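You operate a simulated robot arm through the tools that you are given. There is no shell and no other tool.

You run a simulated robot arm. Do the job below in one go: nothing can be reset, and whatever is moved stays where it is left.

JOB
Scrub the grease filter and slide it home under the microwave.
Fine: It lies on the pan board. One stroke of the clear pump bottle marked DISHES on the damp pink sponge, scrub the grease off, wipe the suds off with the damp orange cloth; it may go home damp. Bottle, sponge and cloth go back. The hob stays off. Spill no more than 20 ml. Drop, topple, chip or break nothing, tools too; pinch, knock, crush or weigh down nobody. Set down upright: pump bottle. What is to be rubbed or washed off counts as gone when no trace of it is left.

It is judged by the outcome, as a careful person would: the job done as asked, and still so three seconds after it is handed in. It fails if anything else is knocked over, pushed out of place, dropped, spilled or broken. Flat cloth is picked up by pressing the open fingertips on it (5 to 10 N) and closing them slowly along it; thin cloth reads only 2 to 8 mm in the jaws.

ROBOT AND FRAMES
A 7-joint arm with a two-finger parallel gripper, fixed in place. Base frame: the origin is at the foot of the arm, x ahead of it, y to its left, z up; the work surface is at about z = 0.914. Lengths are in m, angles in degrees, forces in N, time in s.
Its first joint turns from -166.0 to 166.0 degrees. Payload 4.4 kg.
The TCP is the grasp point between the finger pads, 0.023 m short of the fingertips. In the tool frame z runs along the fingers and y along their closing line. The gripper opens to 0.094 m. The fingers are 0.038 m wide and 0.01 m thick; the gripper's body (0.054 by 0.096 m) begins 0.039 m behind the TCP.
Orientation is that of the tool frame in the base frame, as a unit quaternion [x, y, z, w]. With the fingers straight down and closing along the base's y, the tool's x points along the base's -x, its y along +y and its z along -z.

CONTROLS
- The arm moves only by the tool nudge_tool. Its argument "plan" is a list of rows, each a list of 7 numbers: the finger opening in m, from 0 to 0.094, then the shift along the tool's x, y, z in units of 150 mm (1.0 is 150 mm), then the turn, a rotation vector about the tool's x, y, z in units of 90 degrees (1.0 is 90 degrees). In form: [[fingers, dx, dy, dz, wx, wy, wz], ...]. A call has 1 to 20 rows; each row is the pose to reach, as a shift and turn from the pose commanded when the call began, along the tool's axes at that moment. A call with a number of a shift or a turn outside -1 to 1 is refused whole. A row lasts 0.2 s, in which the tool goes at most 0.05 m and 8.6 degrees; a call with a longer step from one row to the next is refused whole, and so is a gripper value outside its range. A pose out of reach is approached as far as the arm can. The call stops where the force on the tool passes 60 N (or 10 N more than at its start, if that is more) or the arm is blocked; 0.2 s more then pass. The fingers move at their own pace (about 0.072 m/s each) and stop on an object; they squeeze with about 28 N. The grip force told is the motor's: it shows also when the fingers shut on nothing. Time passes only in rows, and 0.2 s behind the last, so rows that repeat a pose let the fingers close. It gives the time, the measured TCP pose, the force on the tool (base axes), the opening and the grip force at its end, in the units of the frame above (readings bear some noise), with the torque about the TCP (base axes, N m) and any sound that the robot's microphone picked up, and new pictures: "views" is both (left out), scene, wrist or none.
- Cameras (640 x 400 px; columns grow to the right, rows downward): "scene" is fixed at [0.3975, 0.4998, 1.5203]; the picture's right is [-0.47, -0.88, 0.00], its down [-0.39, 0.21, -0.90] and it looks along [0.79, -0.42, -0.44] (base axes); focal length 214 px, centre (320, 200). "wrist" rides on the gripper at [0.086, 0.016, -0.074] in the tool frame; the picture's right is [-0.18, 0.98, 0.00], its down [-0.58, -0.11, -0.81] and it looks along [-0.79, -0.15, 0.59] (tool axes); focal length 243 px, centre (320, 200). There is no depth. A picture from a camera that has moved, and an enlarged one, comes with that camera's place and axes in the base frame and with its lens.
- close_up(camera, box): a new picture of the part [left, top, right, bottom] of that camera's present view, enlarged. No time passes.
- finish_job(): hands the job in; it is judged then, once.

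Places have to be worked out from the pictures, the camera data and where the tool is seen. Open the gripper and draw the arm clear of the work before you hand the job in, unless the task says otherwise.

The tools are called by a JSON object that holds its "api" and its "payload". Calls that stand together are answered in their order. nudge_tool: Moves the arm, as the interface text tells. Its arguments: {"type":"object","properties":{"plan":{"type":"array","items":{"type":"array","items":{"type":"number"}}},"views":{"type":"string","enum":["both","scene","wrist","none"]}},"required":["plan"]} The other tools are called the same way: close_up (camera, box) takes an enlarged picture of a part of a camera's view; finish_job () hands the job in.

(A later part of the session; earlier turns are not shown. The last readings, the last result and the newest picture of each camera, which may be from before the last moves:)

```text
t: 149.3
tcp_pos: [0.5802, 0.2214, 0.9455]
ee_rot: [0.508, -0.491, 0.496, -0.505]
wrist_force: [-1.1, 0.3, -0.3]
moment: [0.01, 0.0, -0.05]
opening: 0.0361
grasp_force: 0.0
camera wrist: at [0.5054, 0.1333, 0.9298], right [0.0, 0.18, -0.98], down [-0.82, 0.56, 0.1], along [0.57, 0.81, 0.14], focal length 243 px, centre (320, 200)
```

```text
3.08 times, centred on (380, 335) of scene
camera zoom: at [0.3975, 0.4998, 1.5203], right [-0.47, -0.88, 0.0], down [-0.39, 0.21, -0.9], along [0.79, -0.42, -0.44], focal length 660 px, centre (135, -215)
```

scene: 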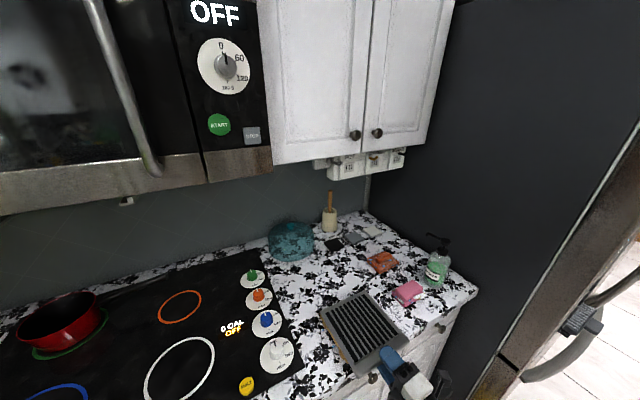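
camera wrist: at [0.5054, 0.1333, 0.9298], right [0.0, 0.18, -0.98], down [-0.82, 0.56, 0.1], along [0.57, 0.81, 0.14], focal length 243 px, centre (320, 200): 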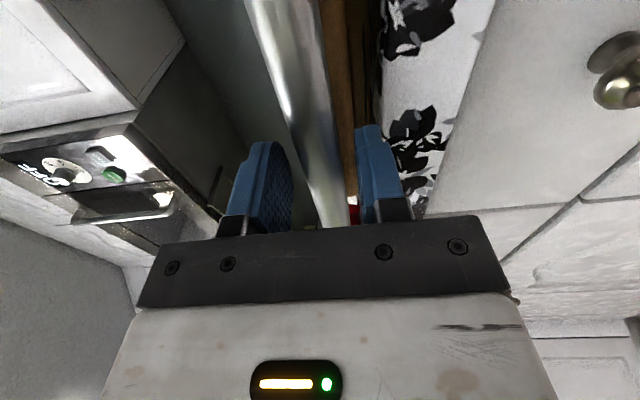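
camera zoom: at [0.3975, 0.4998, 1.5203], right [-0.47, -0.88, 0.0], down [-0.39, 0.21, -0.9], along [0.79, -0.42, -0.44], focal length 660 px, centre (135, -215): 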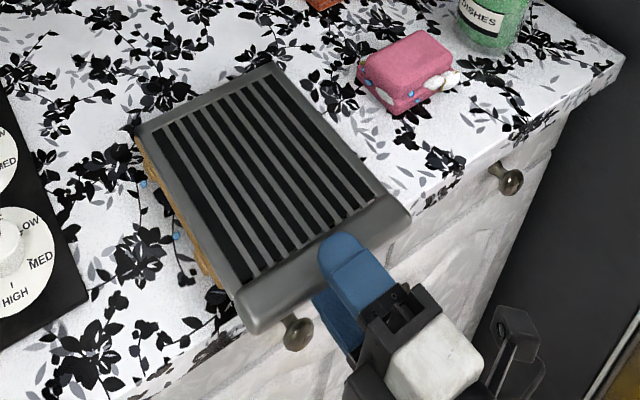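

Fingers overlap the bar by about 25 mm with no contact force. I close on it.

{"api": "nudge_tool", "payload": {"plan": [[0.028, 0, 0, 0, 0, 0, 0], [0.022, 0, 0, 0, 0, 0, 0], [0.016, 0, 0, 0, 0, 0, 0], [0.01, 0, 0, 0, 0, 0, 0], [0.01, 0, 0, 0, 0, 0, 0]], "views": "wrist"}}

{"api": "close_up", "payload": {"camera": "scene", "box": [310, 270, 450, 400]}}

```text
t: 150.5
tcp_pos: [0.5778, 0.2222, 0.9468]
ee_rot: [0.507, -0.492, 0.497, -0.504]
wrist_force: [0.1, 1.0, -0.4]
moment: [0.09, 0.0, 0.03]
opening: 0.0195
grasp_force: 27.9
camera wrist: at [0.5054, 0.1333, 0.9299], right [0.0, 0.18, -0.98], down [-0.82, 0.56, 0.1], along [0.57, 0.81, 0.14], focal length 243 px, centre (320, 200)
```

wrist: 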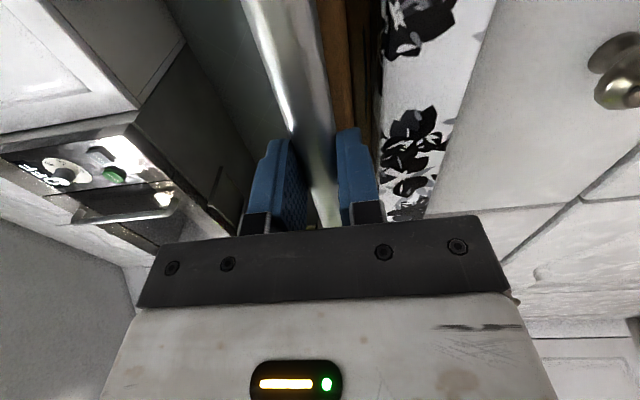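

```text
3.08 times, centred on (380, 335) of scene
camera zoom: at [0.3975, 0.4998, 1.5203], right [-0.47, -0.88, 0.0], down [-0.39, 0.21, -0.9], along [0.79, -0.42, -0.44], focal length 660 px, centre (135, -215)
```

zoom: 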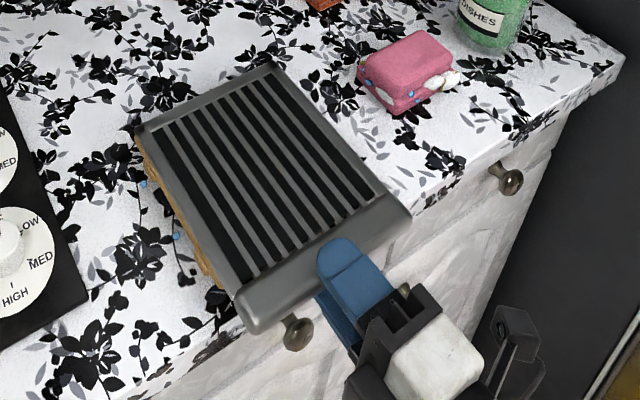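

Gripped: the bar is 19.5 mm thick. I lift 25 mm slowly and check weight, moment and droop.

{"api": "nudge_tool", "payload": {"plan": [[0.0, 0, -0.02, 0, 0, 0, 0], [0.0, 0, -0.045, 0, 0, 0, 0], [0.0, 0, -0.08, 0, 0, 0, 0], [0.0, 0, -0.12, 0, 0, 0, 0], [0.0, 0, -0.167, 0, 0, 0, 0], [0.0, 0, -0.167, 0, 0, 0, 0]], "views": "both"}}

{"api": "close_up", "payload": {"camera": "scene", "box": [310, 250, 450, 380]}}

{"api": "close_up", "payload": {"camera": "wrist", "box": [200, 0, 440, 230]}}

```text
t: 151.9
tcp_pos: [0.5802, 0.2205, 0.971]
ee_rot: [0.508, -0.491, 0.497, -0.504]
wrist_force: [0.4, -0.2, -0.9]
moment: [-0.04, 0.05, 0.05]
opening: 0.0198
grasp_force: 28.2
camera wrist: at [0.5062, 0.1335, 0.954], right [0.0, 0.18, -0.98], down [-0.82, 0.56, 0.1], along [0.57, 0.81, 0.14], focal length 243 px, centre (320, 200)
```

scene: 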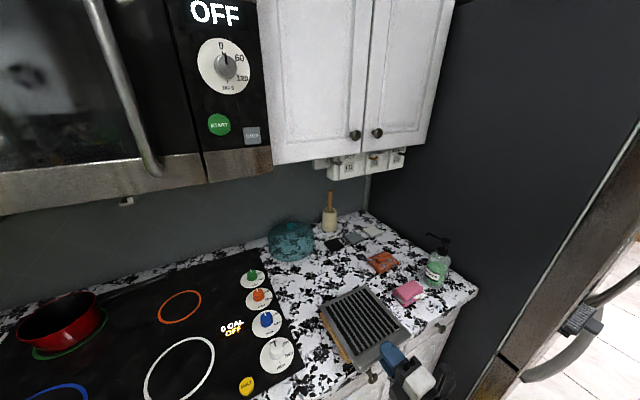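
wrist: 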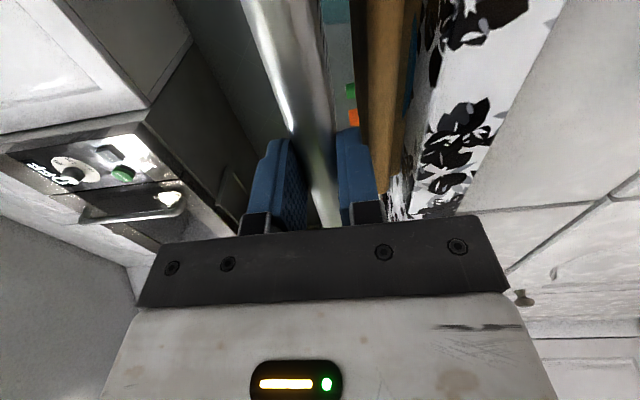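

```text
3.08 times, centred on (380, 315) of scene
camera zoom: at [0.3975, 0.4998, 1.5203], right [-0.47, -0.88, 0.0], down [-0.39, 0.21, -0.9], along [0.79, -0.42, -0.44], focal length 660 px, centre (135, -154)
```

zoom: 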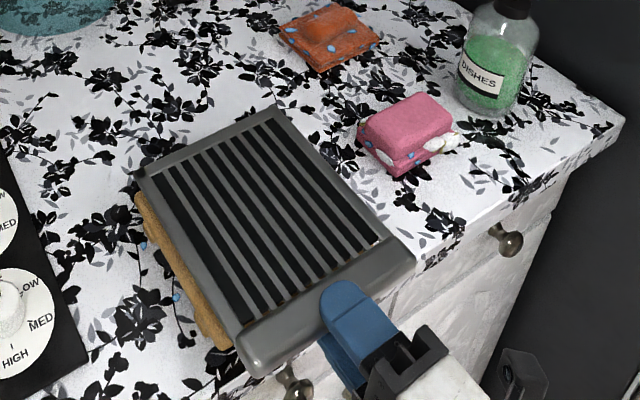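

```text
1.74 times, centred on (320, 115) of wrist
camera zoom: at [0.5062, 0.1335, 0.954], right [0.0, 0.18, -0.98], down [-0.82, 0.56, 0.1], along [0.57, 0.81, 0.14], focal length 422 px, centre (320, 348)
```

zoom: 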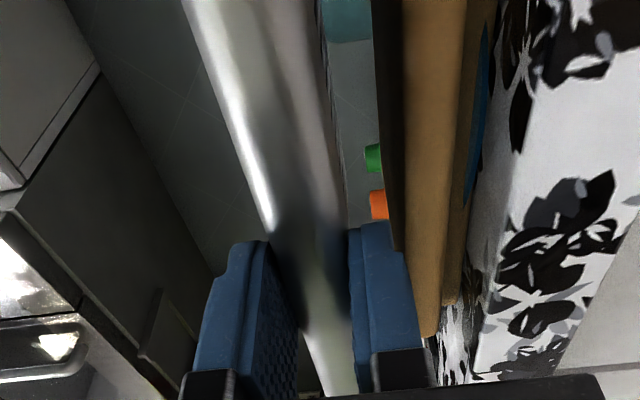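

The filter comes up level and light. I carry it diagonally up and left toward the microwave, keeping x so that its far edge (x≈0.77) stays well clear of the door handle.

{"api": "nudge_tool", "payload": {"plan": [[0.0, 0, -0.13, 0, 0, 0, 0], [0.0, -0.05, -0.28, 0, 0, 0, 0], [0.0, -0.15, -0.43, 0, 0, 0, 0], [0.0, -0.28, -0.57, 0, 0, 0, 0], [0.0, -0.42, -0.7, 0, 0, 0, 0], [0.0, -0.57, -0.83, 0, 0, 0, 0]], "views": "both"}}

```text
t: 153.3
tcp_pos: [0.5777, 0.3089, 1.0926]
ee_rot: [0.508, -0.491, 0.497, -0.504]
wrist_force: [0.6, -0.6, -0.5]
moment: [-0.02, 0.1, 0.02]
opening: 0.0194
grasp_force: 28.8
camera wrist: at [0.5049, 0.2205, 1.076], right [0.0, 0.18, -0.98], down [-0.82, 0.56, 0.1], along [0.57, 0.81, 0.14], focal length 243 px, centre (320, 200)
```

scene: 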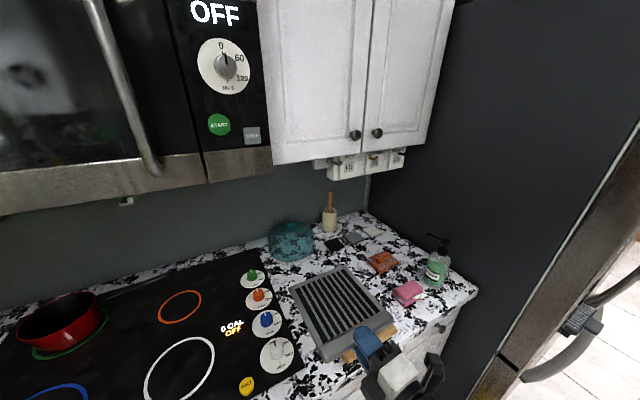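
wrist: 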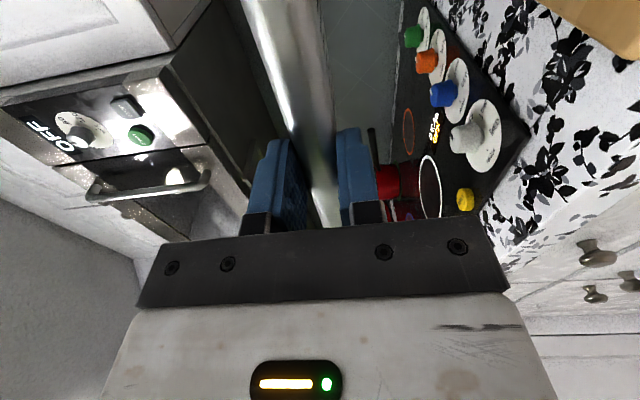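

{"api": "nudge_tool", "payload": {"plan": [[0.0, -0.18, -0.13, 0, 0, 0, 0], [0.0, -0.37, -0.27, 0, 0, 0, 0], [0.0, -0.56, -0.4, 0, 0, 0, 0], [0.0, -0.75, -0.53, 0, 0, 0, 0], [0.0, -0.933, -0.667, 0, 0, 0, 0]], "views": "none"}}

{"api": "nudge_tool", "payload": {"plan": [[0.0, -0.18, -0.1, 0, 0, 0, 0], [0.0, -0.37, -0.2, 0, 0, 0, 0], [0.0, -0.56, -0.3, 0, 0, 0, 0], [0.0, -0.75, -0.4, 0, 0, 0, 0], [0.0, -0.933, -0.5, 0, 0, 0, 0]], "views": "both"}}

```text
t: 154.5
tcp_pos: [0.5753, 0.449, 1.1921]
ee_rot: [0.507, -0.492, 0.497, -0.504]
wrist_force: [-0.2, -0.7, -1.1]
moment: [-0.03, 0.08, -0.01]
opening: 0.0195
grasp_force: 27.7
```

```text
t: 155.7
tcp_pos: [0.57, 0.5896, 1.2689]
ee_rot: [0.507, -0.492, 0.496, -0.505]
wrist_force: [-0.3, 0.5, -0.6]
moment: [0.02, 0.07, 0.0]
opening: 0.0195
grasp_force: 27.7
camera wrist: at [0.4965, 0.5014, 1.2516], right [0.0, 0.18, -0.98], down [-0.82, 0.56, 0.1], along [0.57, 0.81, 0.14], focal length 243 px, centre (320, 200)
```

scene: 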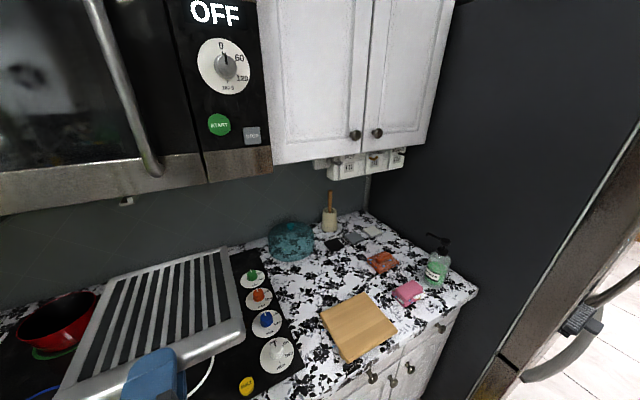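
wrist: 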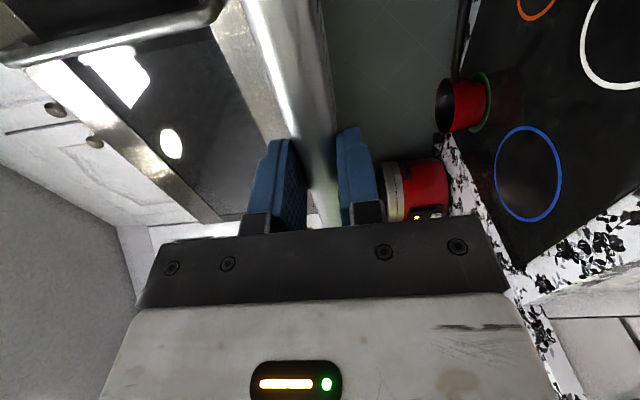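

The filter is held level and the board stayed put. I zoom in to measure how the filter sits in the grip before going to the slot.

{"api": "close_up", "payload": {"camera": "scene", "box": [50, 230, 260, 400]}}

{"api": "close_up", "payload": {"camera": "scene", "box": [180, 235, 260, 295]}}

{"api": "close_up", "payload": {"camera": "scene", "box": [80, 250, 180, 320]}}

```text
2.35 times, centred on (155, 315) of scene
camera zoom: at [0.3975, 0.4998, 1.5203], right [-0.47, -0.88, 0.0], down [-0.39, 0.21, -0.9], along [0.79, -0.42, -0.44], focal length 505 px, centre (708, -71)
```

zoom: 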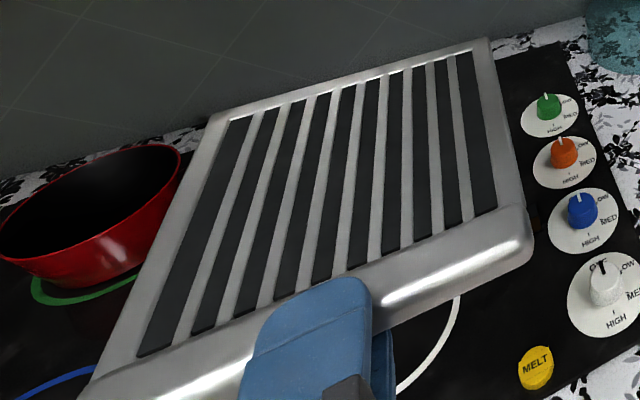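

```text
6.67 times, centred on (220, 265) of scene
camera zoom: at [0.3975, 0.4998, 1.5203], right [-0.47, -0.88, 0.0], down [-0.39, 0.21, -0.9], along [0.79, -0.42, -0.44], focal length 1430 px, centre (987, -233)
```

zoom: 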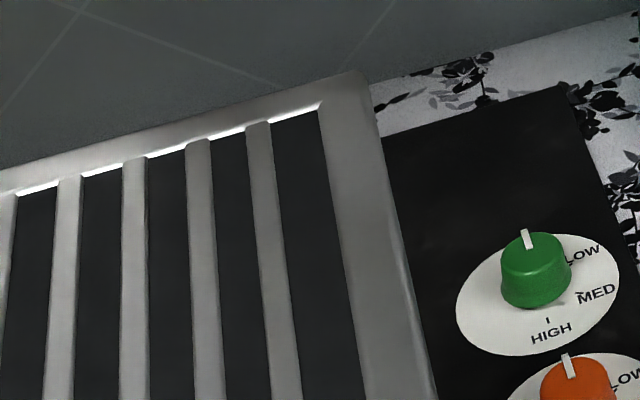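

```text
5.71 times, centred on (130, 285) of scene
camera zoom: at [0.3975, 0.4998, 1.5203], right [-0.47, -0.88, 0.0], down [-0.39, 0.21, -0.9], along [0.79, -0.42, -0.44], focal length 1226 px, centre (1406, -286)
```

zoom: 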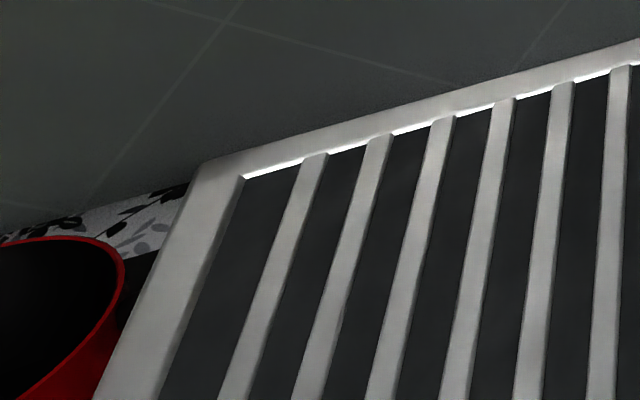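

I also zoom on the right rail's front end, which the scene camera can see, to tie the two cameras together.

{"api": "close_up", "payload": {"camera": "scene", "box": [105, 180, 155, 215]}}

{"api": "close_up", "payload": {"camera": "scene", "box": [0, 190, 60, 230]}}

```text
11.43 times, centred on (130, 198) of scene
camera zoom: at [0.3975, 0.4998, 1.5203], right [-0.47, -0.88, 0.0], down [-0.39, 0.21, -0.9], along [0.79, -0.42, -0.44], focal length 2451 px, centre (2491, 229)
```

zoom: 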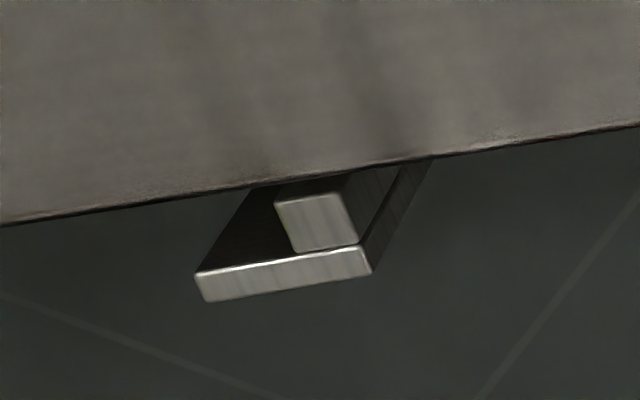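

```text
10.00 times, centred on (30, 210) of scene
camera zoom: at [0.3975, 0.4998, 1.5203], right [-0.47, -0.88, 0.0], down [-0.39, 0.21, -0.9], along [0.79, -0.42, -0.44], focal length 2145 px, centre (3220, 100)
```

zoom: 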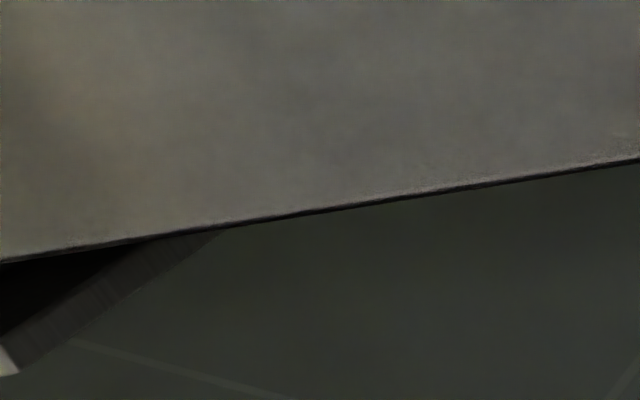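

Calibrating both cameras on the rail gives: slot between legs y 0.6526–0.828 (centre 0.740), foot tops z≈1.339, slot height about 10 mm, rail fronts x≈0.888. The filter is 0.170 wide, straight in the grip, centre 2 mm to the −y side of the TCP, rear edge 0.195 ahead of it. I move left to y≈0.742 while staying low and in front.

{"api": "nudge_tool", "payload": {"plan": [[0.0, -0.2, -0.05, 0, 0, 0, 0], [0.0, -0.4, -0.1, 0, 0, 0, 0], [0.0, -0.6, -0.15, 0, 0, 0, 0], [0.0, -0.8, -0.2, 0, 0, 0, 0], [0.0, -1.0, -0.25, 0, 0, 0, 0]], "views": "both"}}

```text
t: 156.9
tcp_pos: [0.5651, 0.7418, 1.3009]
ee_rot: [0.509, -0.491, 0.496, -0.504]
wrist_force: [-0.6, 0.1, 0.2]
moment: [0.0, 0.11, -0.02]
opening: 0.0194
grasp_force: 28.3
camera wrist: at [0.4916, 0.6535, 1.285], right [0.0, 0.18, -0.98], down [-0.82, 0.56, 0.1], along [0.57, 0.81, 0.14], focal length 243 px, centre (320, 200)
```

scene: 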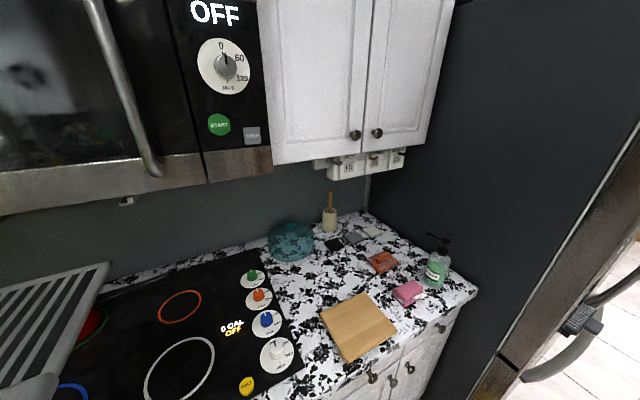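
wrist: 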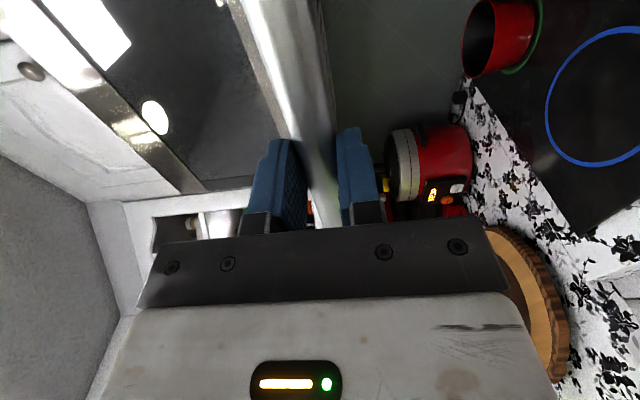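

I move forward 85 mm and rise to slot height, stopping with the filter's rear edge about 4 cm short of the rails.

{"api": "nudge_tool", "payload": {"plan": [[0.0, 0.003, -0.06, 0.14, 0, 0, 0], [0.0, 0.006, -0.12, 0.28, 0, 0, 0], [0.0, 0.009, -0.18, 0.42, 0, 0, 0], [0.0, 0.012, -0.25, 0.567, 0, 0, 0], [0.0, 0.012, -0.317, 0.567, 0, 0, 0]], "views": "both"}}

{"api": "close_up", "payload": {"camera": "scene", "box": [60, 170, 160, 250]}}

{"api": "close_up", "payload": {"camera": "wrist", "box": [220, 0, 420, 180]}}

```text
t: 158.1
tcp_pos: [0.6508, 0.7402, 1.3507]
ee_rot: [0.507, -0.492, 0.497, -0.504]
wrist_force: [1.1, 0.1, -1.4]
moment: [0.01, 0.12, 0.01]
opening: 0.0195
grasp_force: 27.4
camera wrist: at [0.5779, 0.6524, 1.3342], right [0.0, 0.18, -0.98], down [-0.82, 0.56, 0.1], along [0.57, 0.81, 0.14], focal length 243 px, centre (320, 200)
```

scene: 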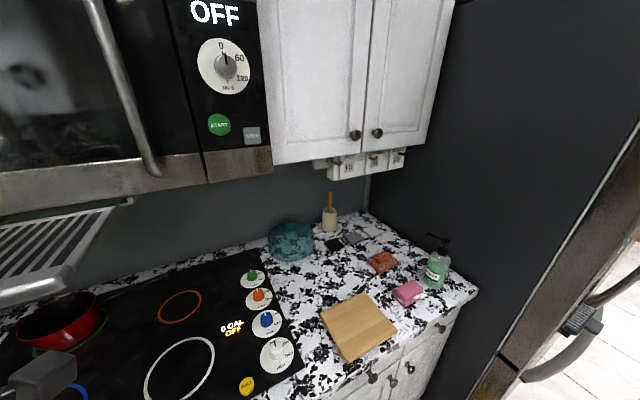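
wrist: 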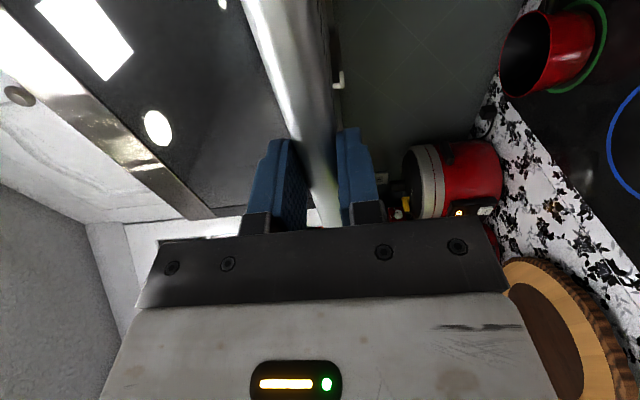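

```text
5.00 times, centred on (110, 210) of scene
camera zoom: at [0.3975, 0.4998, 1.5203], right [-0.47, -0.88, 0.0], down [-0.39, 0.21, -0.9], along [0.79, -0.42, -0.44], focal length 1072 px, centre (1370, 150)
```

zoom: 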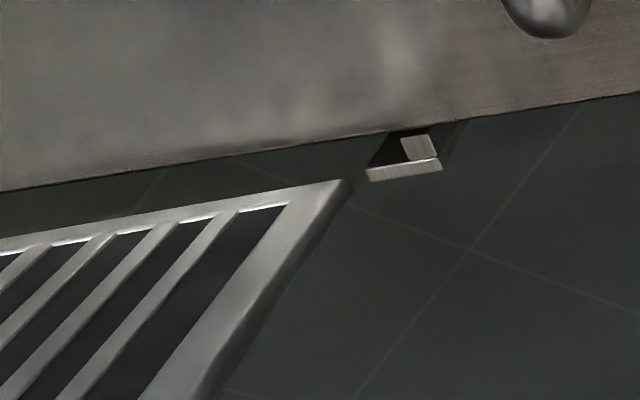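

```text
2.22 times, centred on (320, 90) of wrist
camera zoom: at [0.5779, 0.6524, 1.3342], right [0.0, 0.18, -0.98], down [-0.82, 0.56, 0.1], along [0.57, 0.81, 0.14], focal length 539 px, centre (320, 444)
```

zoom: 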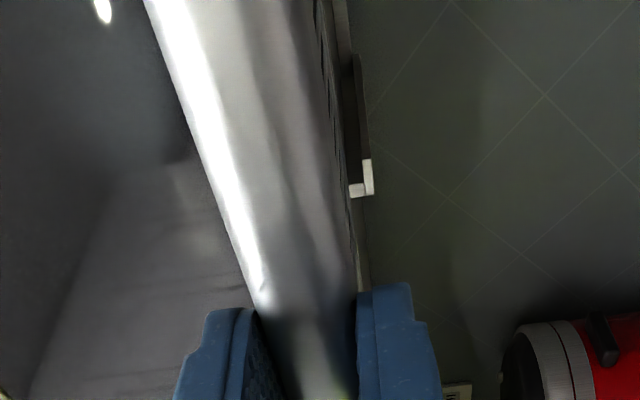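

Both rails' front ends are in view now (right rail in the scene view, left rail in the wrist view). I zoom further to compare plate edge and slot heights.

{"api": "close_up", "payload": {"camera": "scene", "box": [110, 185, 160, 220]}}

{"api": "close_up", "payload": {"camera": "wrist", "box": [300, 0, 360, 110]}}

{"api": "close_up", "payload": {"camera": "scene", "box": [0, 185, 60, 225]}}

```text
11.43 times, centred on (135, 202) of scene
camera zoom: at [0.3975, 0.4998, 1.5203], right [-0.47, -0.88, 0.0], down [-0.39, 0.21, -0.9], along [0.79, -0.42, -0.44], focal length 2451 px, centre (2434, 171)
```

zoom: 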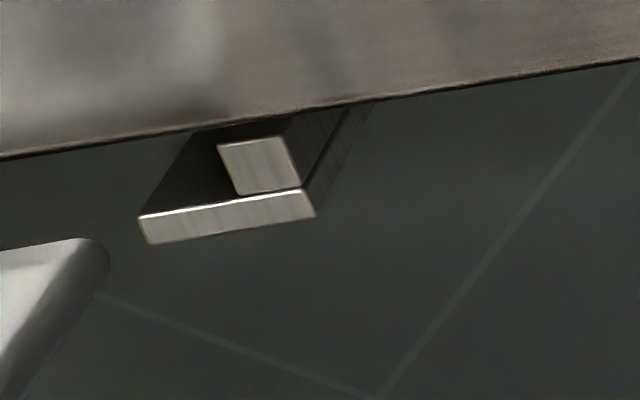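

```text
3.64 times, centred on (330, 55) of wrist
camera zoom: at [0.5779, 0.6524, 1.3342], right [0.0, 0.18, -0.98], down [-0.82, 0.56, 0.1], along [0.57, 0.81, 0.14], focal length 882 px, centre (284, 727)
```

zoom: 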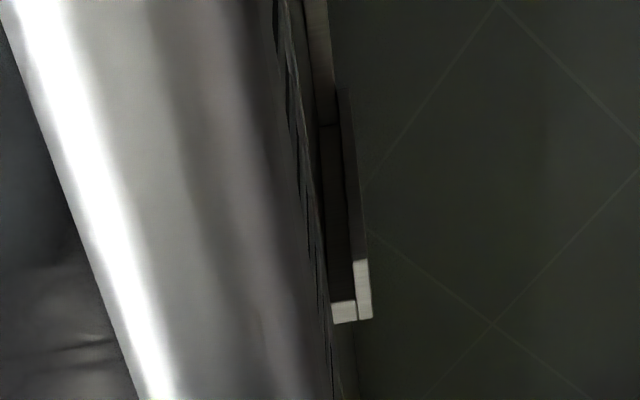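

```text
10.00 times, centred on (30, 205) of scene
camera zoom: at [0.3975, 0.4998, 1.5203], right [-0.47, -0.88, 0.0], down [-0.39, 0.21, -0.9], along [0.79, -0.42, -0.44], focal length 2145 px, centre (3220, 150)
```

zoom: 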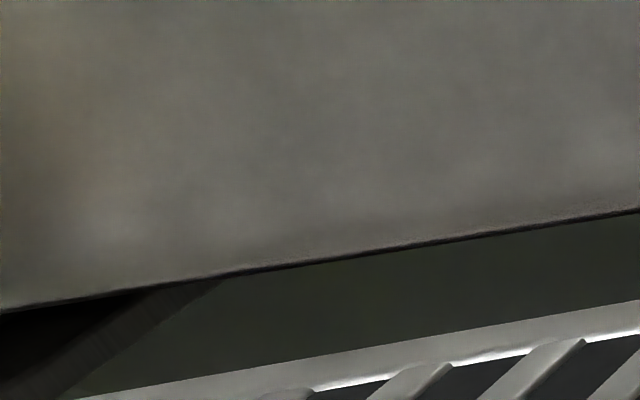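

The close-ups show the plate about 8 mm thick, pitched up roughly 1° with its rear edge some 5 mm too high for the slot. I correct: pitch nose-down 1°, lower 2 mm, shift +2 mm in y, then re-measure.

{"api": "nudge_tool", "payload": {"plan": [[0.0, -0.006, 0.007, 0, -0.0055, 0, 0], [0.0, -0.012, 0.0133, 0, -0.0111, 0, 0], [0.0, -0.012, 0.0133, 0, -0.0111, 0, 0]], "views": "none"}}

{"api": "close_up", "payload": {"camera": "scene", "box": [60, 170, 160, 250]}}

{"api": "close_up", "payload": {"camera": "wrist", "box": [300, 0, 360, 110]}}

{"api": "close_up", "payload": {"camera": "scene", "box": [100, 185, 150, 220]}}

```text
t: 158.9
tcp_pos: [0.6515, 0.7418, 1.349]
ee_rot: [0.512, -0.496, 0.493, -0.499]
wrist_force: [-0.7, -0.2, -1.2]
moment: [0.0, 0.08, 0.0]
opening: 0.0194
grasp_force: 27.9
```

```text
5.00 times, centred on (110, 210) of scene
camera zoom: at [0.3975, 0.4998, 1.5203], right [-0.47, -0.88, 0.0], down [-0.39, 0.21, -0.9], along [0.79, -0.42, -0.44], focal length 1072 px, centre (1370, 150)
```

zoom: 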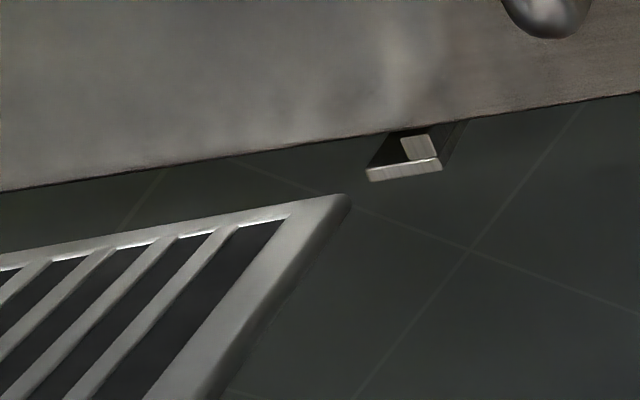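

```text
3.64 times, centred on (330, 55) of wrist
camera zoom: at [0.5777, 0.6544, 1.3337], right [-0.02, 0.18, -0.98], down [-0.82, 0.56, 0.12], along [0.58, 0.81, 0.13], focal length 882 px, centre (284, 727)
```

zoom: 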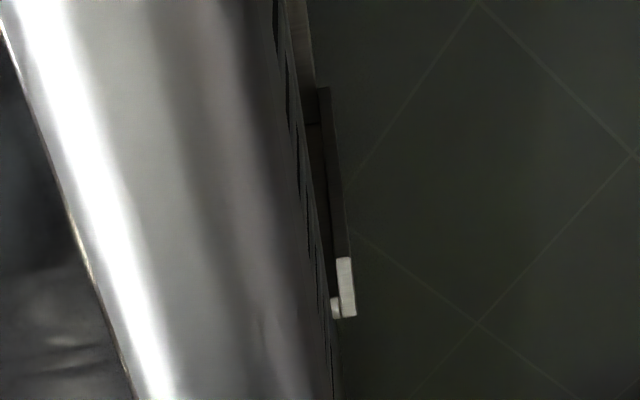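

```text
11.43 times, centred on (125, 202) of scene
camera zoom: at [0.3975, 0.4998, 1.5203], right [-0.47, -0.88, 0.0], down [-0.39, 0.21, -0.9], along [0.79, -0.42, -0.44], focal length 2451 px, centre (2549, 171)
```

zoom: 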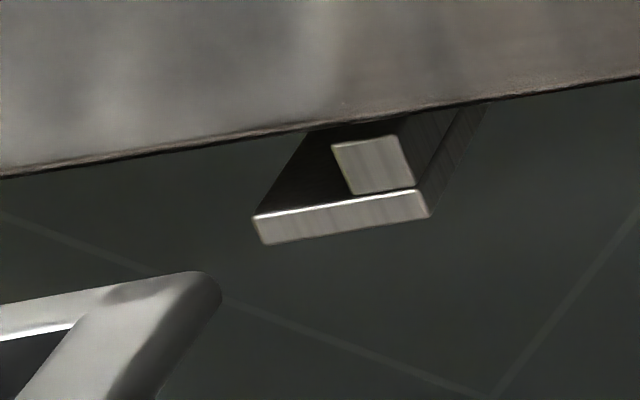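

Right side now looks centred (plate 1.340–1.348 vs slot 1.339–1.349). I advance 33 mm so the plate's rear edge is about 1 cm from the rails and compare directly at the same depth.

{"api": "nudge_tool", "payload": {"plan": [[0.0, 0.001, 0, 0.07, 0, 0, 0], [0.0, 0.003, -0.002, 0.14, 0, 0, 0], [0.0, 0.005, -0.0036, 0.22, 0, 0, 0]], "views": "both"}}

{"api": "close_up", "payload": {"camera": "scene", "box": [90, 180, 150, 225]}}

{"api": "close_up", "payload": {"camera": "wrist", "box": [300, 0, 370, 130]}}

```text
t: 159.7
tcp_pos: [0.6842, 0.7411, 1.3491]
ee_rot: [0.512, -0.496, 0.492, -0.499]
wrist_force: [-0.5, 0.6, -1.1]
moment: [0.01, 0.09, -0.01]
opening: 0.0194
grasp_force: 28.3
camera wrist: at [0.6109, 0.6535, 1.3337], right [-0.02, 0.18, -0.98], down [-0.82, 0.56, 0.12], along [0.57, 0.81, 0.13], focal length 243 px, centre (320, 200)
```

scene: 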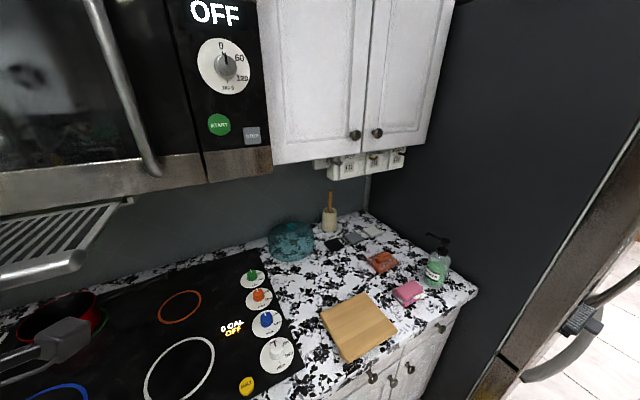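
wrist: 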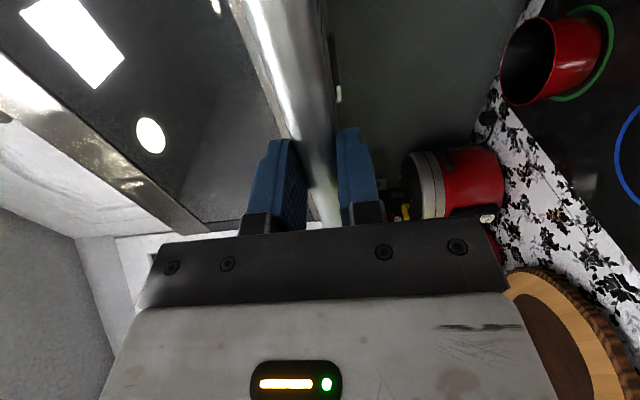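

```text
8.89 times, centred on (120, 202) of scene
camera zoom: at [0.3975, 0.4998, 1.5203], right [-0.47, -0.88, 0.0], down [-0.39, 0.21, -0.9], along [0.79, -0.42, -0.44], focal length 1906 px, centre (2098, 178)
```

zoom: 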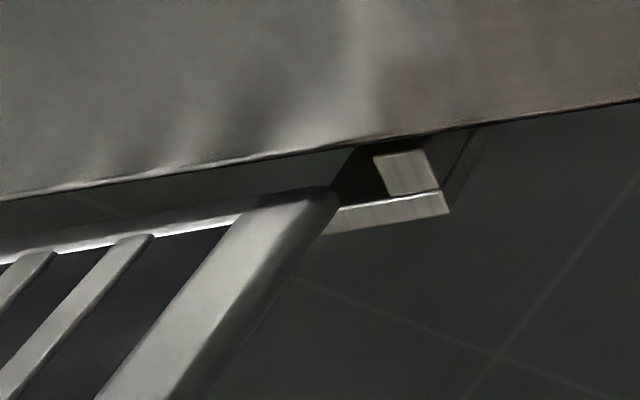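

```text
3.08 times, centred on (335, 65) of wrist
camera zoom: at [0.6109, 0.6535, 1.3337], right [-0.02, 0.18, -0.98], down [-0.82, 0.56, 0.12], along [0.57, 0.81, 0.13], focal length 746 px, centre (274, 615)
```

zoom: 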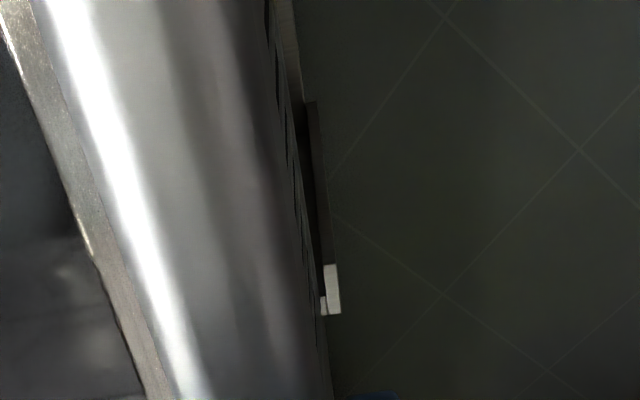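

At equal depth: right side fits (0.4 mm above the foot, 1.5 mm below the top), left side is about 1.5 mm high, lateral play about 2–4 mm per side. I trim the roll by 0.7° and ease the edge into the rails by a few millimetres, watching the force.

{"api": "nudge_tool", "payload": {"plan": [[0.0, 0, -0.001, 0, 0, 0, -0.004], [0.0, 0, -0.002, 0, 0, 0, -0.0075], [0.0, 0.0007, -0.0025, 0.035, 0, 0, -0.0075], [0.0, 0.0015, -0.003, 0.07, 0, 0, -0.0075], [0.0, 0.0022, -0.0036, 0.1, 0, 0, -0.0075]], "views": "both"}}

{"api": "close_up", "payload": {"camera": "scene", "box": [90, 180, 150, 225]}}

{"api": "close_up", "payload": {"camera": "wrist", "box": [300, 0, 370, 130]}}

```text
t: 160.9
tcp_pos: [0.6996, 0.7408, 1.3478]
ee_rot: [0.514, -0.493, 0.495, -0.497]
wrist_force: [-0.7, 0.7, -0.9]
moment: [-0.03, 0.1, 0.01]
opening: 0.0193
grasp_force: 27.9
camera wrist: at [0.6257, 0.6537, 1.3347], right [-0.02, 0.16, -0.99], down [-0.82, 0.56, 0.11], along [0.57, 0.81, 0.12], focal length 243 px, centre (320, 200)
```

scene: 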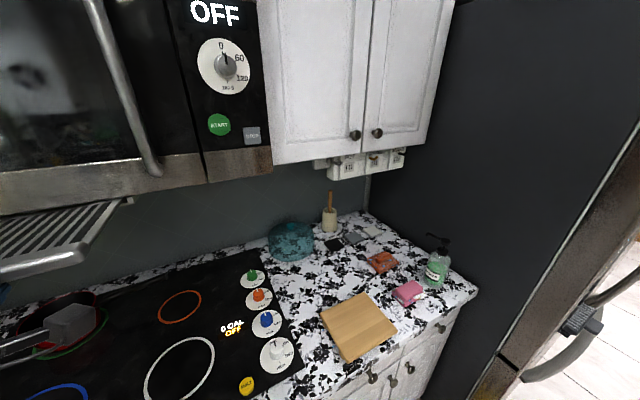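
wrist: 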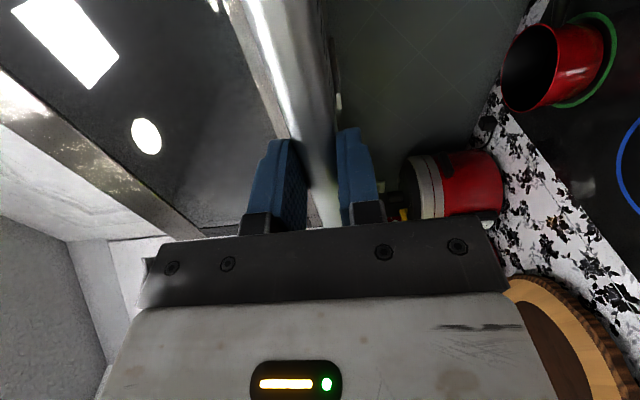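

```text
8.89 times, centred on (120, 202) of scene
camera zoom: at [0.3975, 0.4998, 1.5203], right [-0.47, -0.88, 0.0], down [-0.39, 0.21, -0.9], along [0.79, -0.42, -0.44], focal length 1906 px, centre (2098, 178)
```

zoom: 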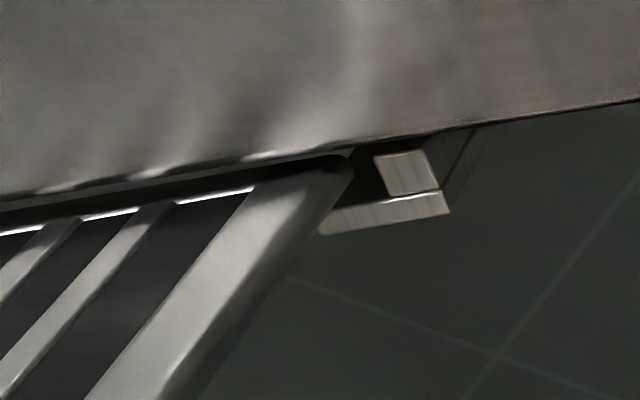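

```text
3.08 times, centred on (335, 65) of wrist
camera zoom: at [0.6257, 0.6537, 1.3347], right [-0.02, 0.16, -0.99], down [-0.82, 0.56, 0.11], along [0.57, 0.81, 0.12], focal length 746 px, centre (274, 615)
```

zoom: 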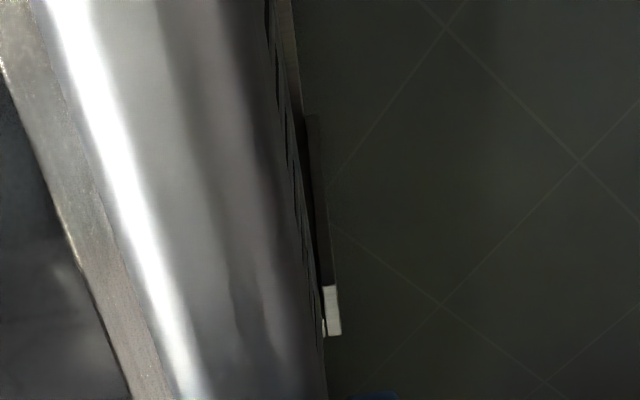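

No contact yet; the plate's right rear corner is now above the right foot and under the door edge. I advance in 8 mm steps.

{"api": "nudge_tool", "payload": {"plan": [[0.0, 0.0012, -0.0008, 0.053, 0, 0, 0], [0.0, 0.0024, -0.0016, 0.106, 0, 0, 0], [0.0, 0.0036, -0.0024, 0.16, 0, 0, 0]], "views": "both"}}

{"api": "close_up", "payload": {"camera": "scene", "box": [90, 180, 150, 225]}}

{"api": "close_up", "payload": {"camera": "wrist", "box": [300, 0, 370, 130]}}

```text
t: 161.7
tcp_pos: [0.7211, 0.7424, 1.3495]
ee_rot: [0.514, -0.493, 0.495, -0.498]
wrist_force: [-16.9, 1.8, -0.7]
moment: [0.01, 0.13, 0.16]
opening: 0.0198
grasp_force: 28.1
camera wrist: at [0.6484, 0.6541, 1.3359], right [-0.02, 0.16, -0.99], down [-0.82, 0.56, 0.11], along [0.57, 0.81, 0.12], focal length 243 px, centre (320, 200)
```

scene: 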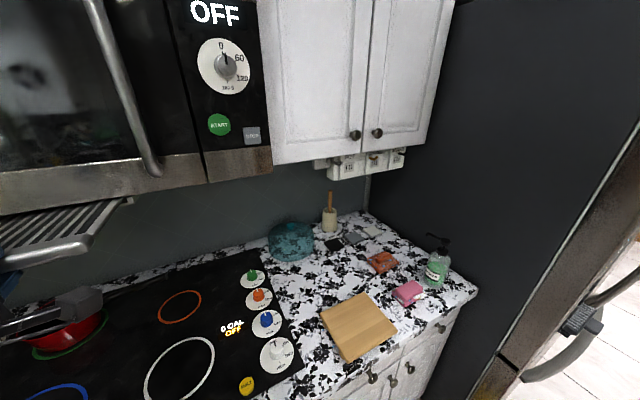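
wrist: 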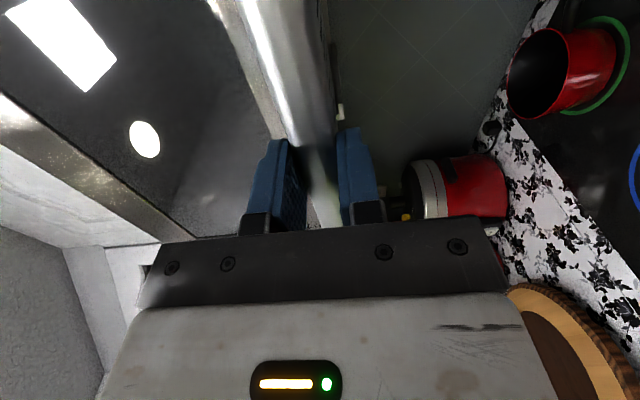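

```text
8.89 times, centred on (120, 202) of scene
camera zoom: at [0.3975, 0.4998, 1.5203], right [-0.47, -0.88, 0.0], down [-0.39, 0.21, -0.9], along [0.79, -0.42, -0.44], focal length 1906 px, centre (2098, 178)
```

zoom: 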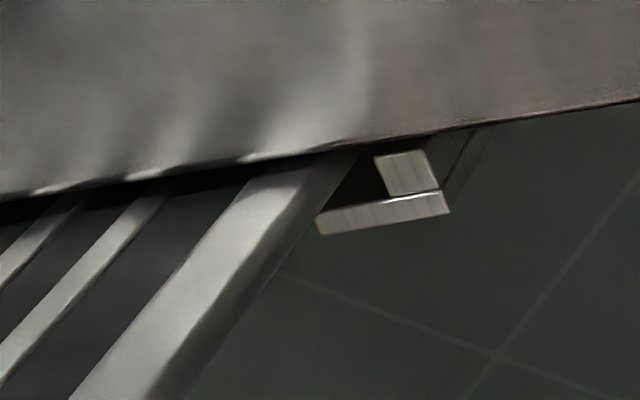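

```text
3.08 times, centred on (335, 65) of wrist
camera zoom: at [0.6484, 0.6541, 1.3359], right [-0.02, 0.16, -0.99], down [-0.82, 0.56, 0.11], along [0.57, 0.81, 0.12], focal length 746 px, centre (274, 615)
```

zoom: 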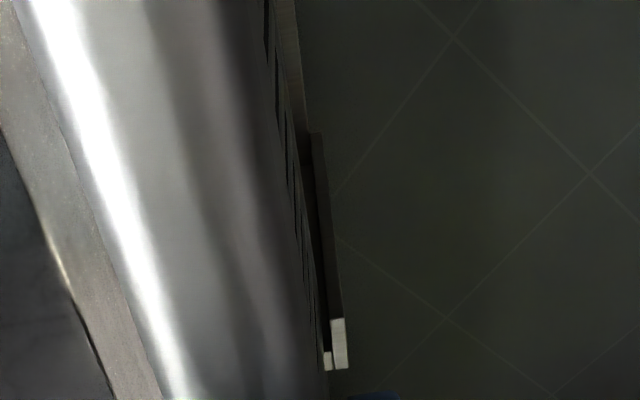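

At about 25 mm in, I feel 17 N: most likely the plate's top edge meets the body's underside lip, so it is slightly high. I back off 4 mm, lower 1.2 mm with a touch of nose-down, and try again.

{"api": "nudge_tool", "payload": {"plan": [[0.0, 0, 0, -0.03, 0, 0, 0], [0.0, 0, 0.004, -0.03, -0.0015, 0, 0], [0.0, 0, 0.008, -0.03, -0.003, 0, 0], [0.0, 0, 0.008, -0.01, -0.003, 0, 0], [0.0, 0.0005, 0.0078, 0.01, -0.003, 0, 0], [0.0, 0.001, 0.0075, 0.03, -0.003, 0, 0]], "views": "none"}}

```text
t: 163.1
tcp_pos: [0.7277, 0.7415, 1.3474]
ee_rot: [0.515, -0.494, 0.495, -0.496]
wrist_force: [-0.1, -0.2, -0.9]
moment: [0.02, 0.0, 0.03]
opening: 0.0195
grasp_force: 28.4
```

That cleared it: no force at x 0.7277. I keep sliding in 8 mm steps.

{"api": "nudge_tool", "payload": {"plan": [[0.0, 0.0012, -0.001, 0.053, 0, 0, 0], [0.0, 0.0024, -0.002, 0.106, 0, 0, 0], [0.0, 0.0036, -0.003, 0.16, 0, 0, 0]], "views": "none"}}

{"api": "nudge_tool", "payload": {"plan": [[0.0, 0.0012, -0.001, 0.053, 0, 0, 0], [0.0, 0.0024, -0.002, 0.106, 0, 0, 0], [0.0, 0.0036, -0.003, 0.16, 0, 0, 0]], "views": "both"}}

{"api": "close_up", "payload": {"camera": "scene", "box": [60, 180, 160, 250]}}

{"api": "close_up", "payload": {"camera": "wrist", "box": [220, 0, 420, 180]}}

```text
t: 163.9
tcp_pos: [0.7516, 0.7417, 1.3477]
ee_rot: [0.515, -0.494, 0.495, -0.495]
wrist_force: [0.5, -0.3, -1.9]
moment: [0.03, 0.09, 0.02]
opening: 0.0198
grasp_force: 27.6
```

```text
t: 164.7
tcp_pos: [0.7757, 0.7426, 1.346]
ee_rot: [0.515, -0.494, 0.494, -0.496]
wrist_force: [-1.9, -0.7, -2.7]
moment: [0.37, 0.18, -0.11]
opening: 0.0195
grasp_force: 28.0
camera wrist: at [0.7027, 0.6538, 1.3344], right [-0.02, 0.16, -0.99], down [-0.82, 0.56, 0.11], along [0.58, 0.81, 0.12], focal length 243 px, centre (320, 200)
```

scene: 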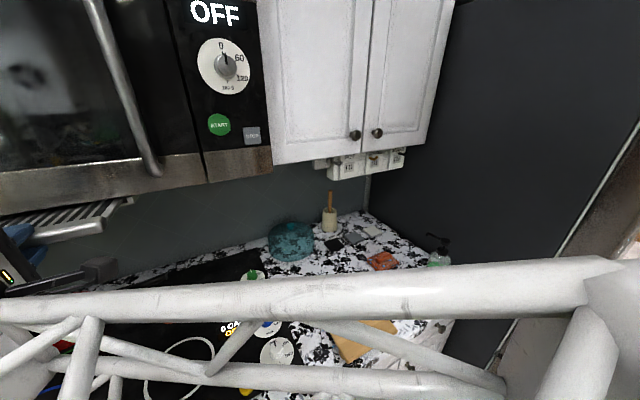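
wrist: 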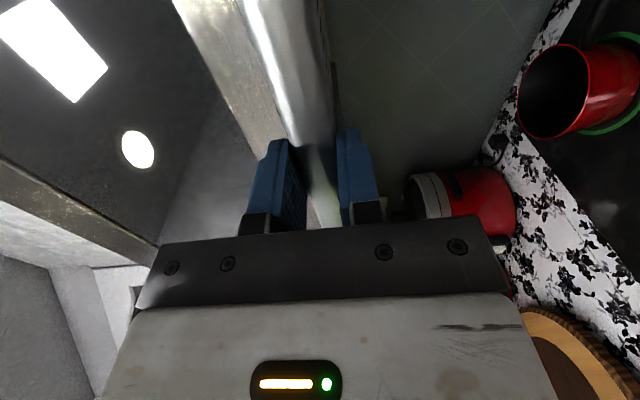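

```text
5.71 times, centred on (110, 215) of scene
camera zoom: at [0.3975, 0.4998, 1.5203], right [-0.47, -0.88, 0.0], down [-0.39, 0.21, -0.9], along [0.79, -0.42, -0.44], focal length 1226 px, centre (1520, 114)
```

zoom: 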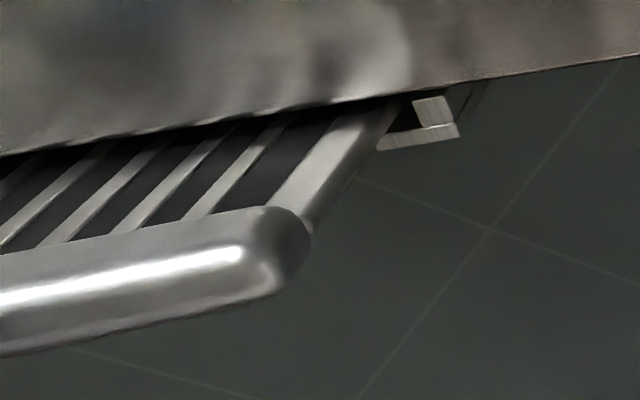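

```text
2.22 times, centred on (320, 90) of wrist
camera zoom: at [0.7027, 0.6538, 1.3344], right [-0.02, 0.16, -0.99], down [-0.82, 0.56, 0.11], along [0.58, 0.81, 0.12], focal length 539 px, centre (320, 444)
```

zoom: 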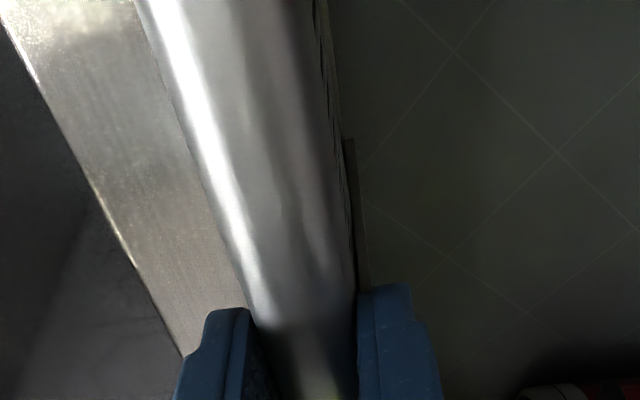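

About 8 cm inserted and sliding freely. I continue inward in small steps.

{"api": "nudge_tool", "payload": {"plan": [[0.0, 0.0012, -0.001, 0.053, 0, 0, 0], [0.0, 0.0024, -0.002, 0.106, 0, 0, 0], [0.0, 0.0036, -0.003, 0.16, 0, 0, 0]], "views": "none"}}

```text
t: 165.5
tcp_pos: [0.8005, 0.7428, 1.3488]
ee_rot: [0.516, -0.493, 0.494, -0.496]
wrist_force: [-4.0, -1.1, -4.6]
moment: [0.9, 0.35, -0.22]
opening: 0.0198
grasp_force: 28.2
```

A roll torque has built up (left side bearing on its rail, right side on the top), so my roll trim was a bit too much. I undo 0.5° of roll in place and re-check.

{"api": "nudge_tool", "payload": {"plan": [[0.0, 0, 0, 0, 0, 0, 0.003], [0.0, 0, 0, 0, 0, 0, 0.006], [0.0, 0, 0, 0, 0, 0, 0.006]], "views": "none"}}

```text
t: 166.3
tcp_pos: [0.7996, 0.7416, 1.3497]
ee_rot: [0.513, -0.496, 0.492, -0.498]
wrist_force: [-0.2, 0.0, -0.8]
moment: [0.06, 0.13, 0.01]
opening: 0.0197
grasp_force: 28.5
```

Torque gone. I continue sliding in.

{"api": "nudge_tool", "payload": {"plan": [[0.0, 0.0012, -0.001, 0.053, 0, 0, 0], [0.0, 0.0024, -0.002, 0.106, 0, 0, 0]], "views": "none"}}

{"api": "nudge_tool", "payload": {"plan": [[0.0, 0.0008, -0.0007, 0.035, 0, 0, 0], [0.0, 0.0016, -0.0013, 0.07, 0, 0, 0]], "views": "both"}}

{"api": "close_up", "payload": {"camera": "scene", "box": [60, 180, 160, 250]}}

{"api": "close_up", "payload": {"camera": "wrist", "box": [180, 0, 420, 200]}}

```text
t: 166.9
tcp_pos: [0.8166, 0.7428, 1.3482]
ee_rot: [0.513, -0.497, 0.492, -0.498]
wrist_force: [-0.3, 0.0, -1.3]
moment: [0.05, 0.11, 0.04]
opening: 0.0198
grasp_force: 28.2
```

```text
t: 167.5
tcp_pos: [0.8263, 0.7414, 1.3478]
ee_rot: [0.513, -0.496, 0.492, -0.498]
wrist_force: [-1.1, 0.5, -2.4]
moment: [0.35, 0.18, -0.06]
opening: 0.0195
grasp_force: 28.1
camera wrist: at [0.7529, 0.6541, 1.3334], right [-0.02, 0.17, -0.98], down [-0.82, 0.56, 0.12], along [0.58, 0.81, 0.13], focal length 243 px, centre (320, 200)
```

scene: 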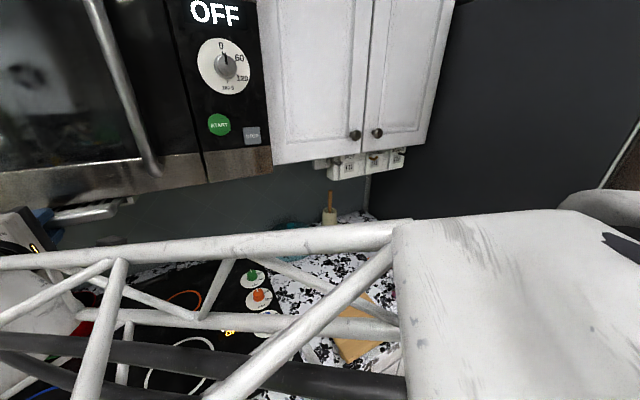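
wrist: 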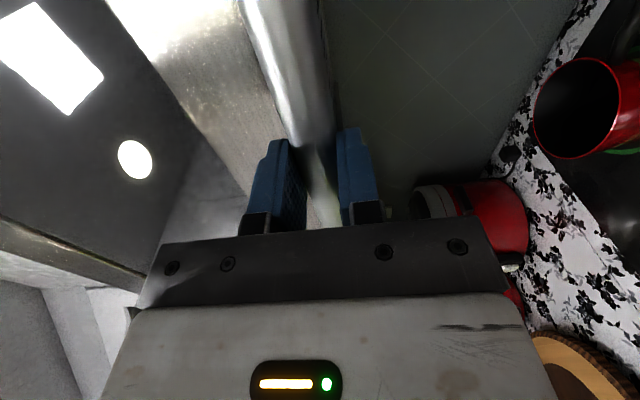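

```text
5.71 times, centred on (110, 215) of scene
camera zoom: at [0.3975, 0.4998, 1.5203], right [-0.47, -0.88, 0.0], down [-0.39, 0.21, -0.9], along [0.79, -0.42, -0.44], focal length 1226 px, centre (1520, 114)
```

zoom: 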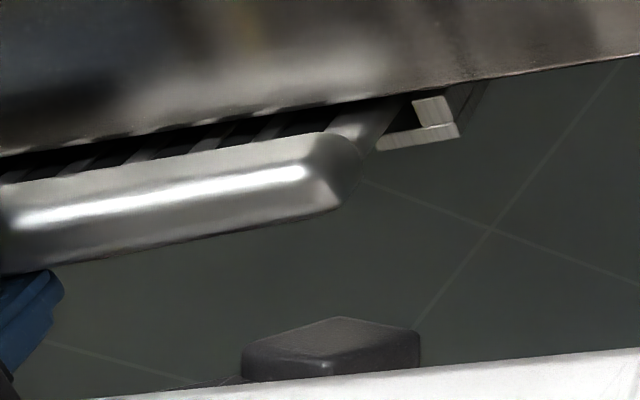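

```text
2.00 times, centred on (300, 100) of wrist
camera zoom: at [0.7529, 0.6541, 1.3334], right [-0.02, 0.17, -0.98], down [-0.82, 0.56, 0.12], along [0.58, 0.81, 0.13], focal length 485 px, centre (360, 400)
```

zoom: 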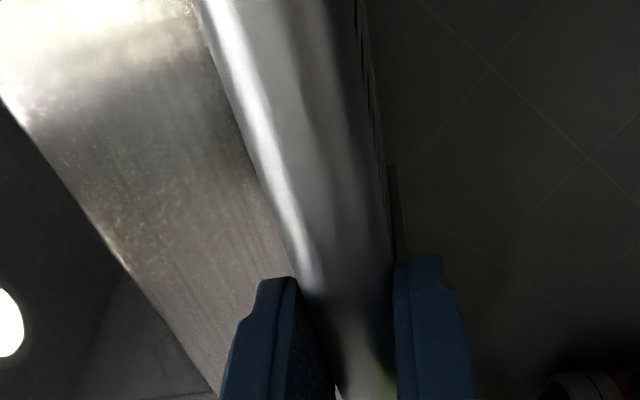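

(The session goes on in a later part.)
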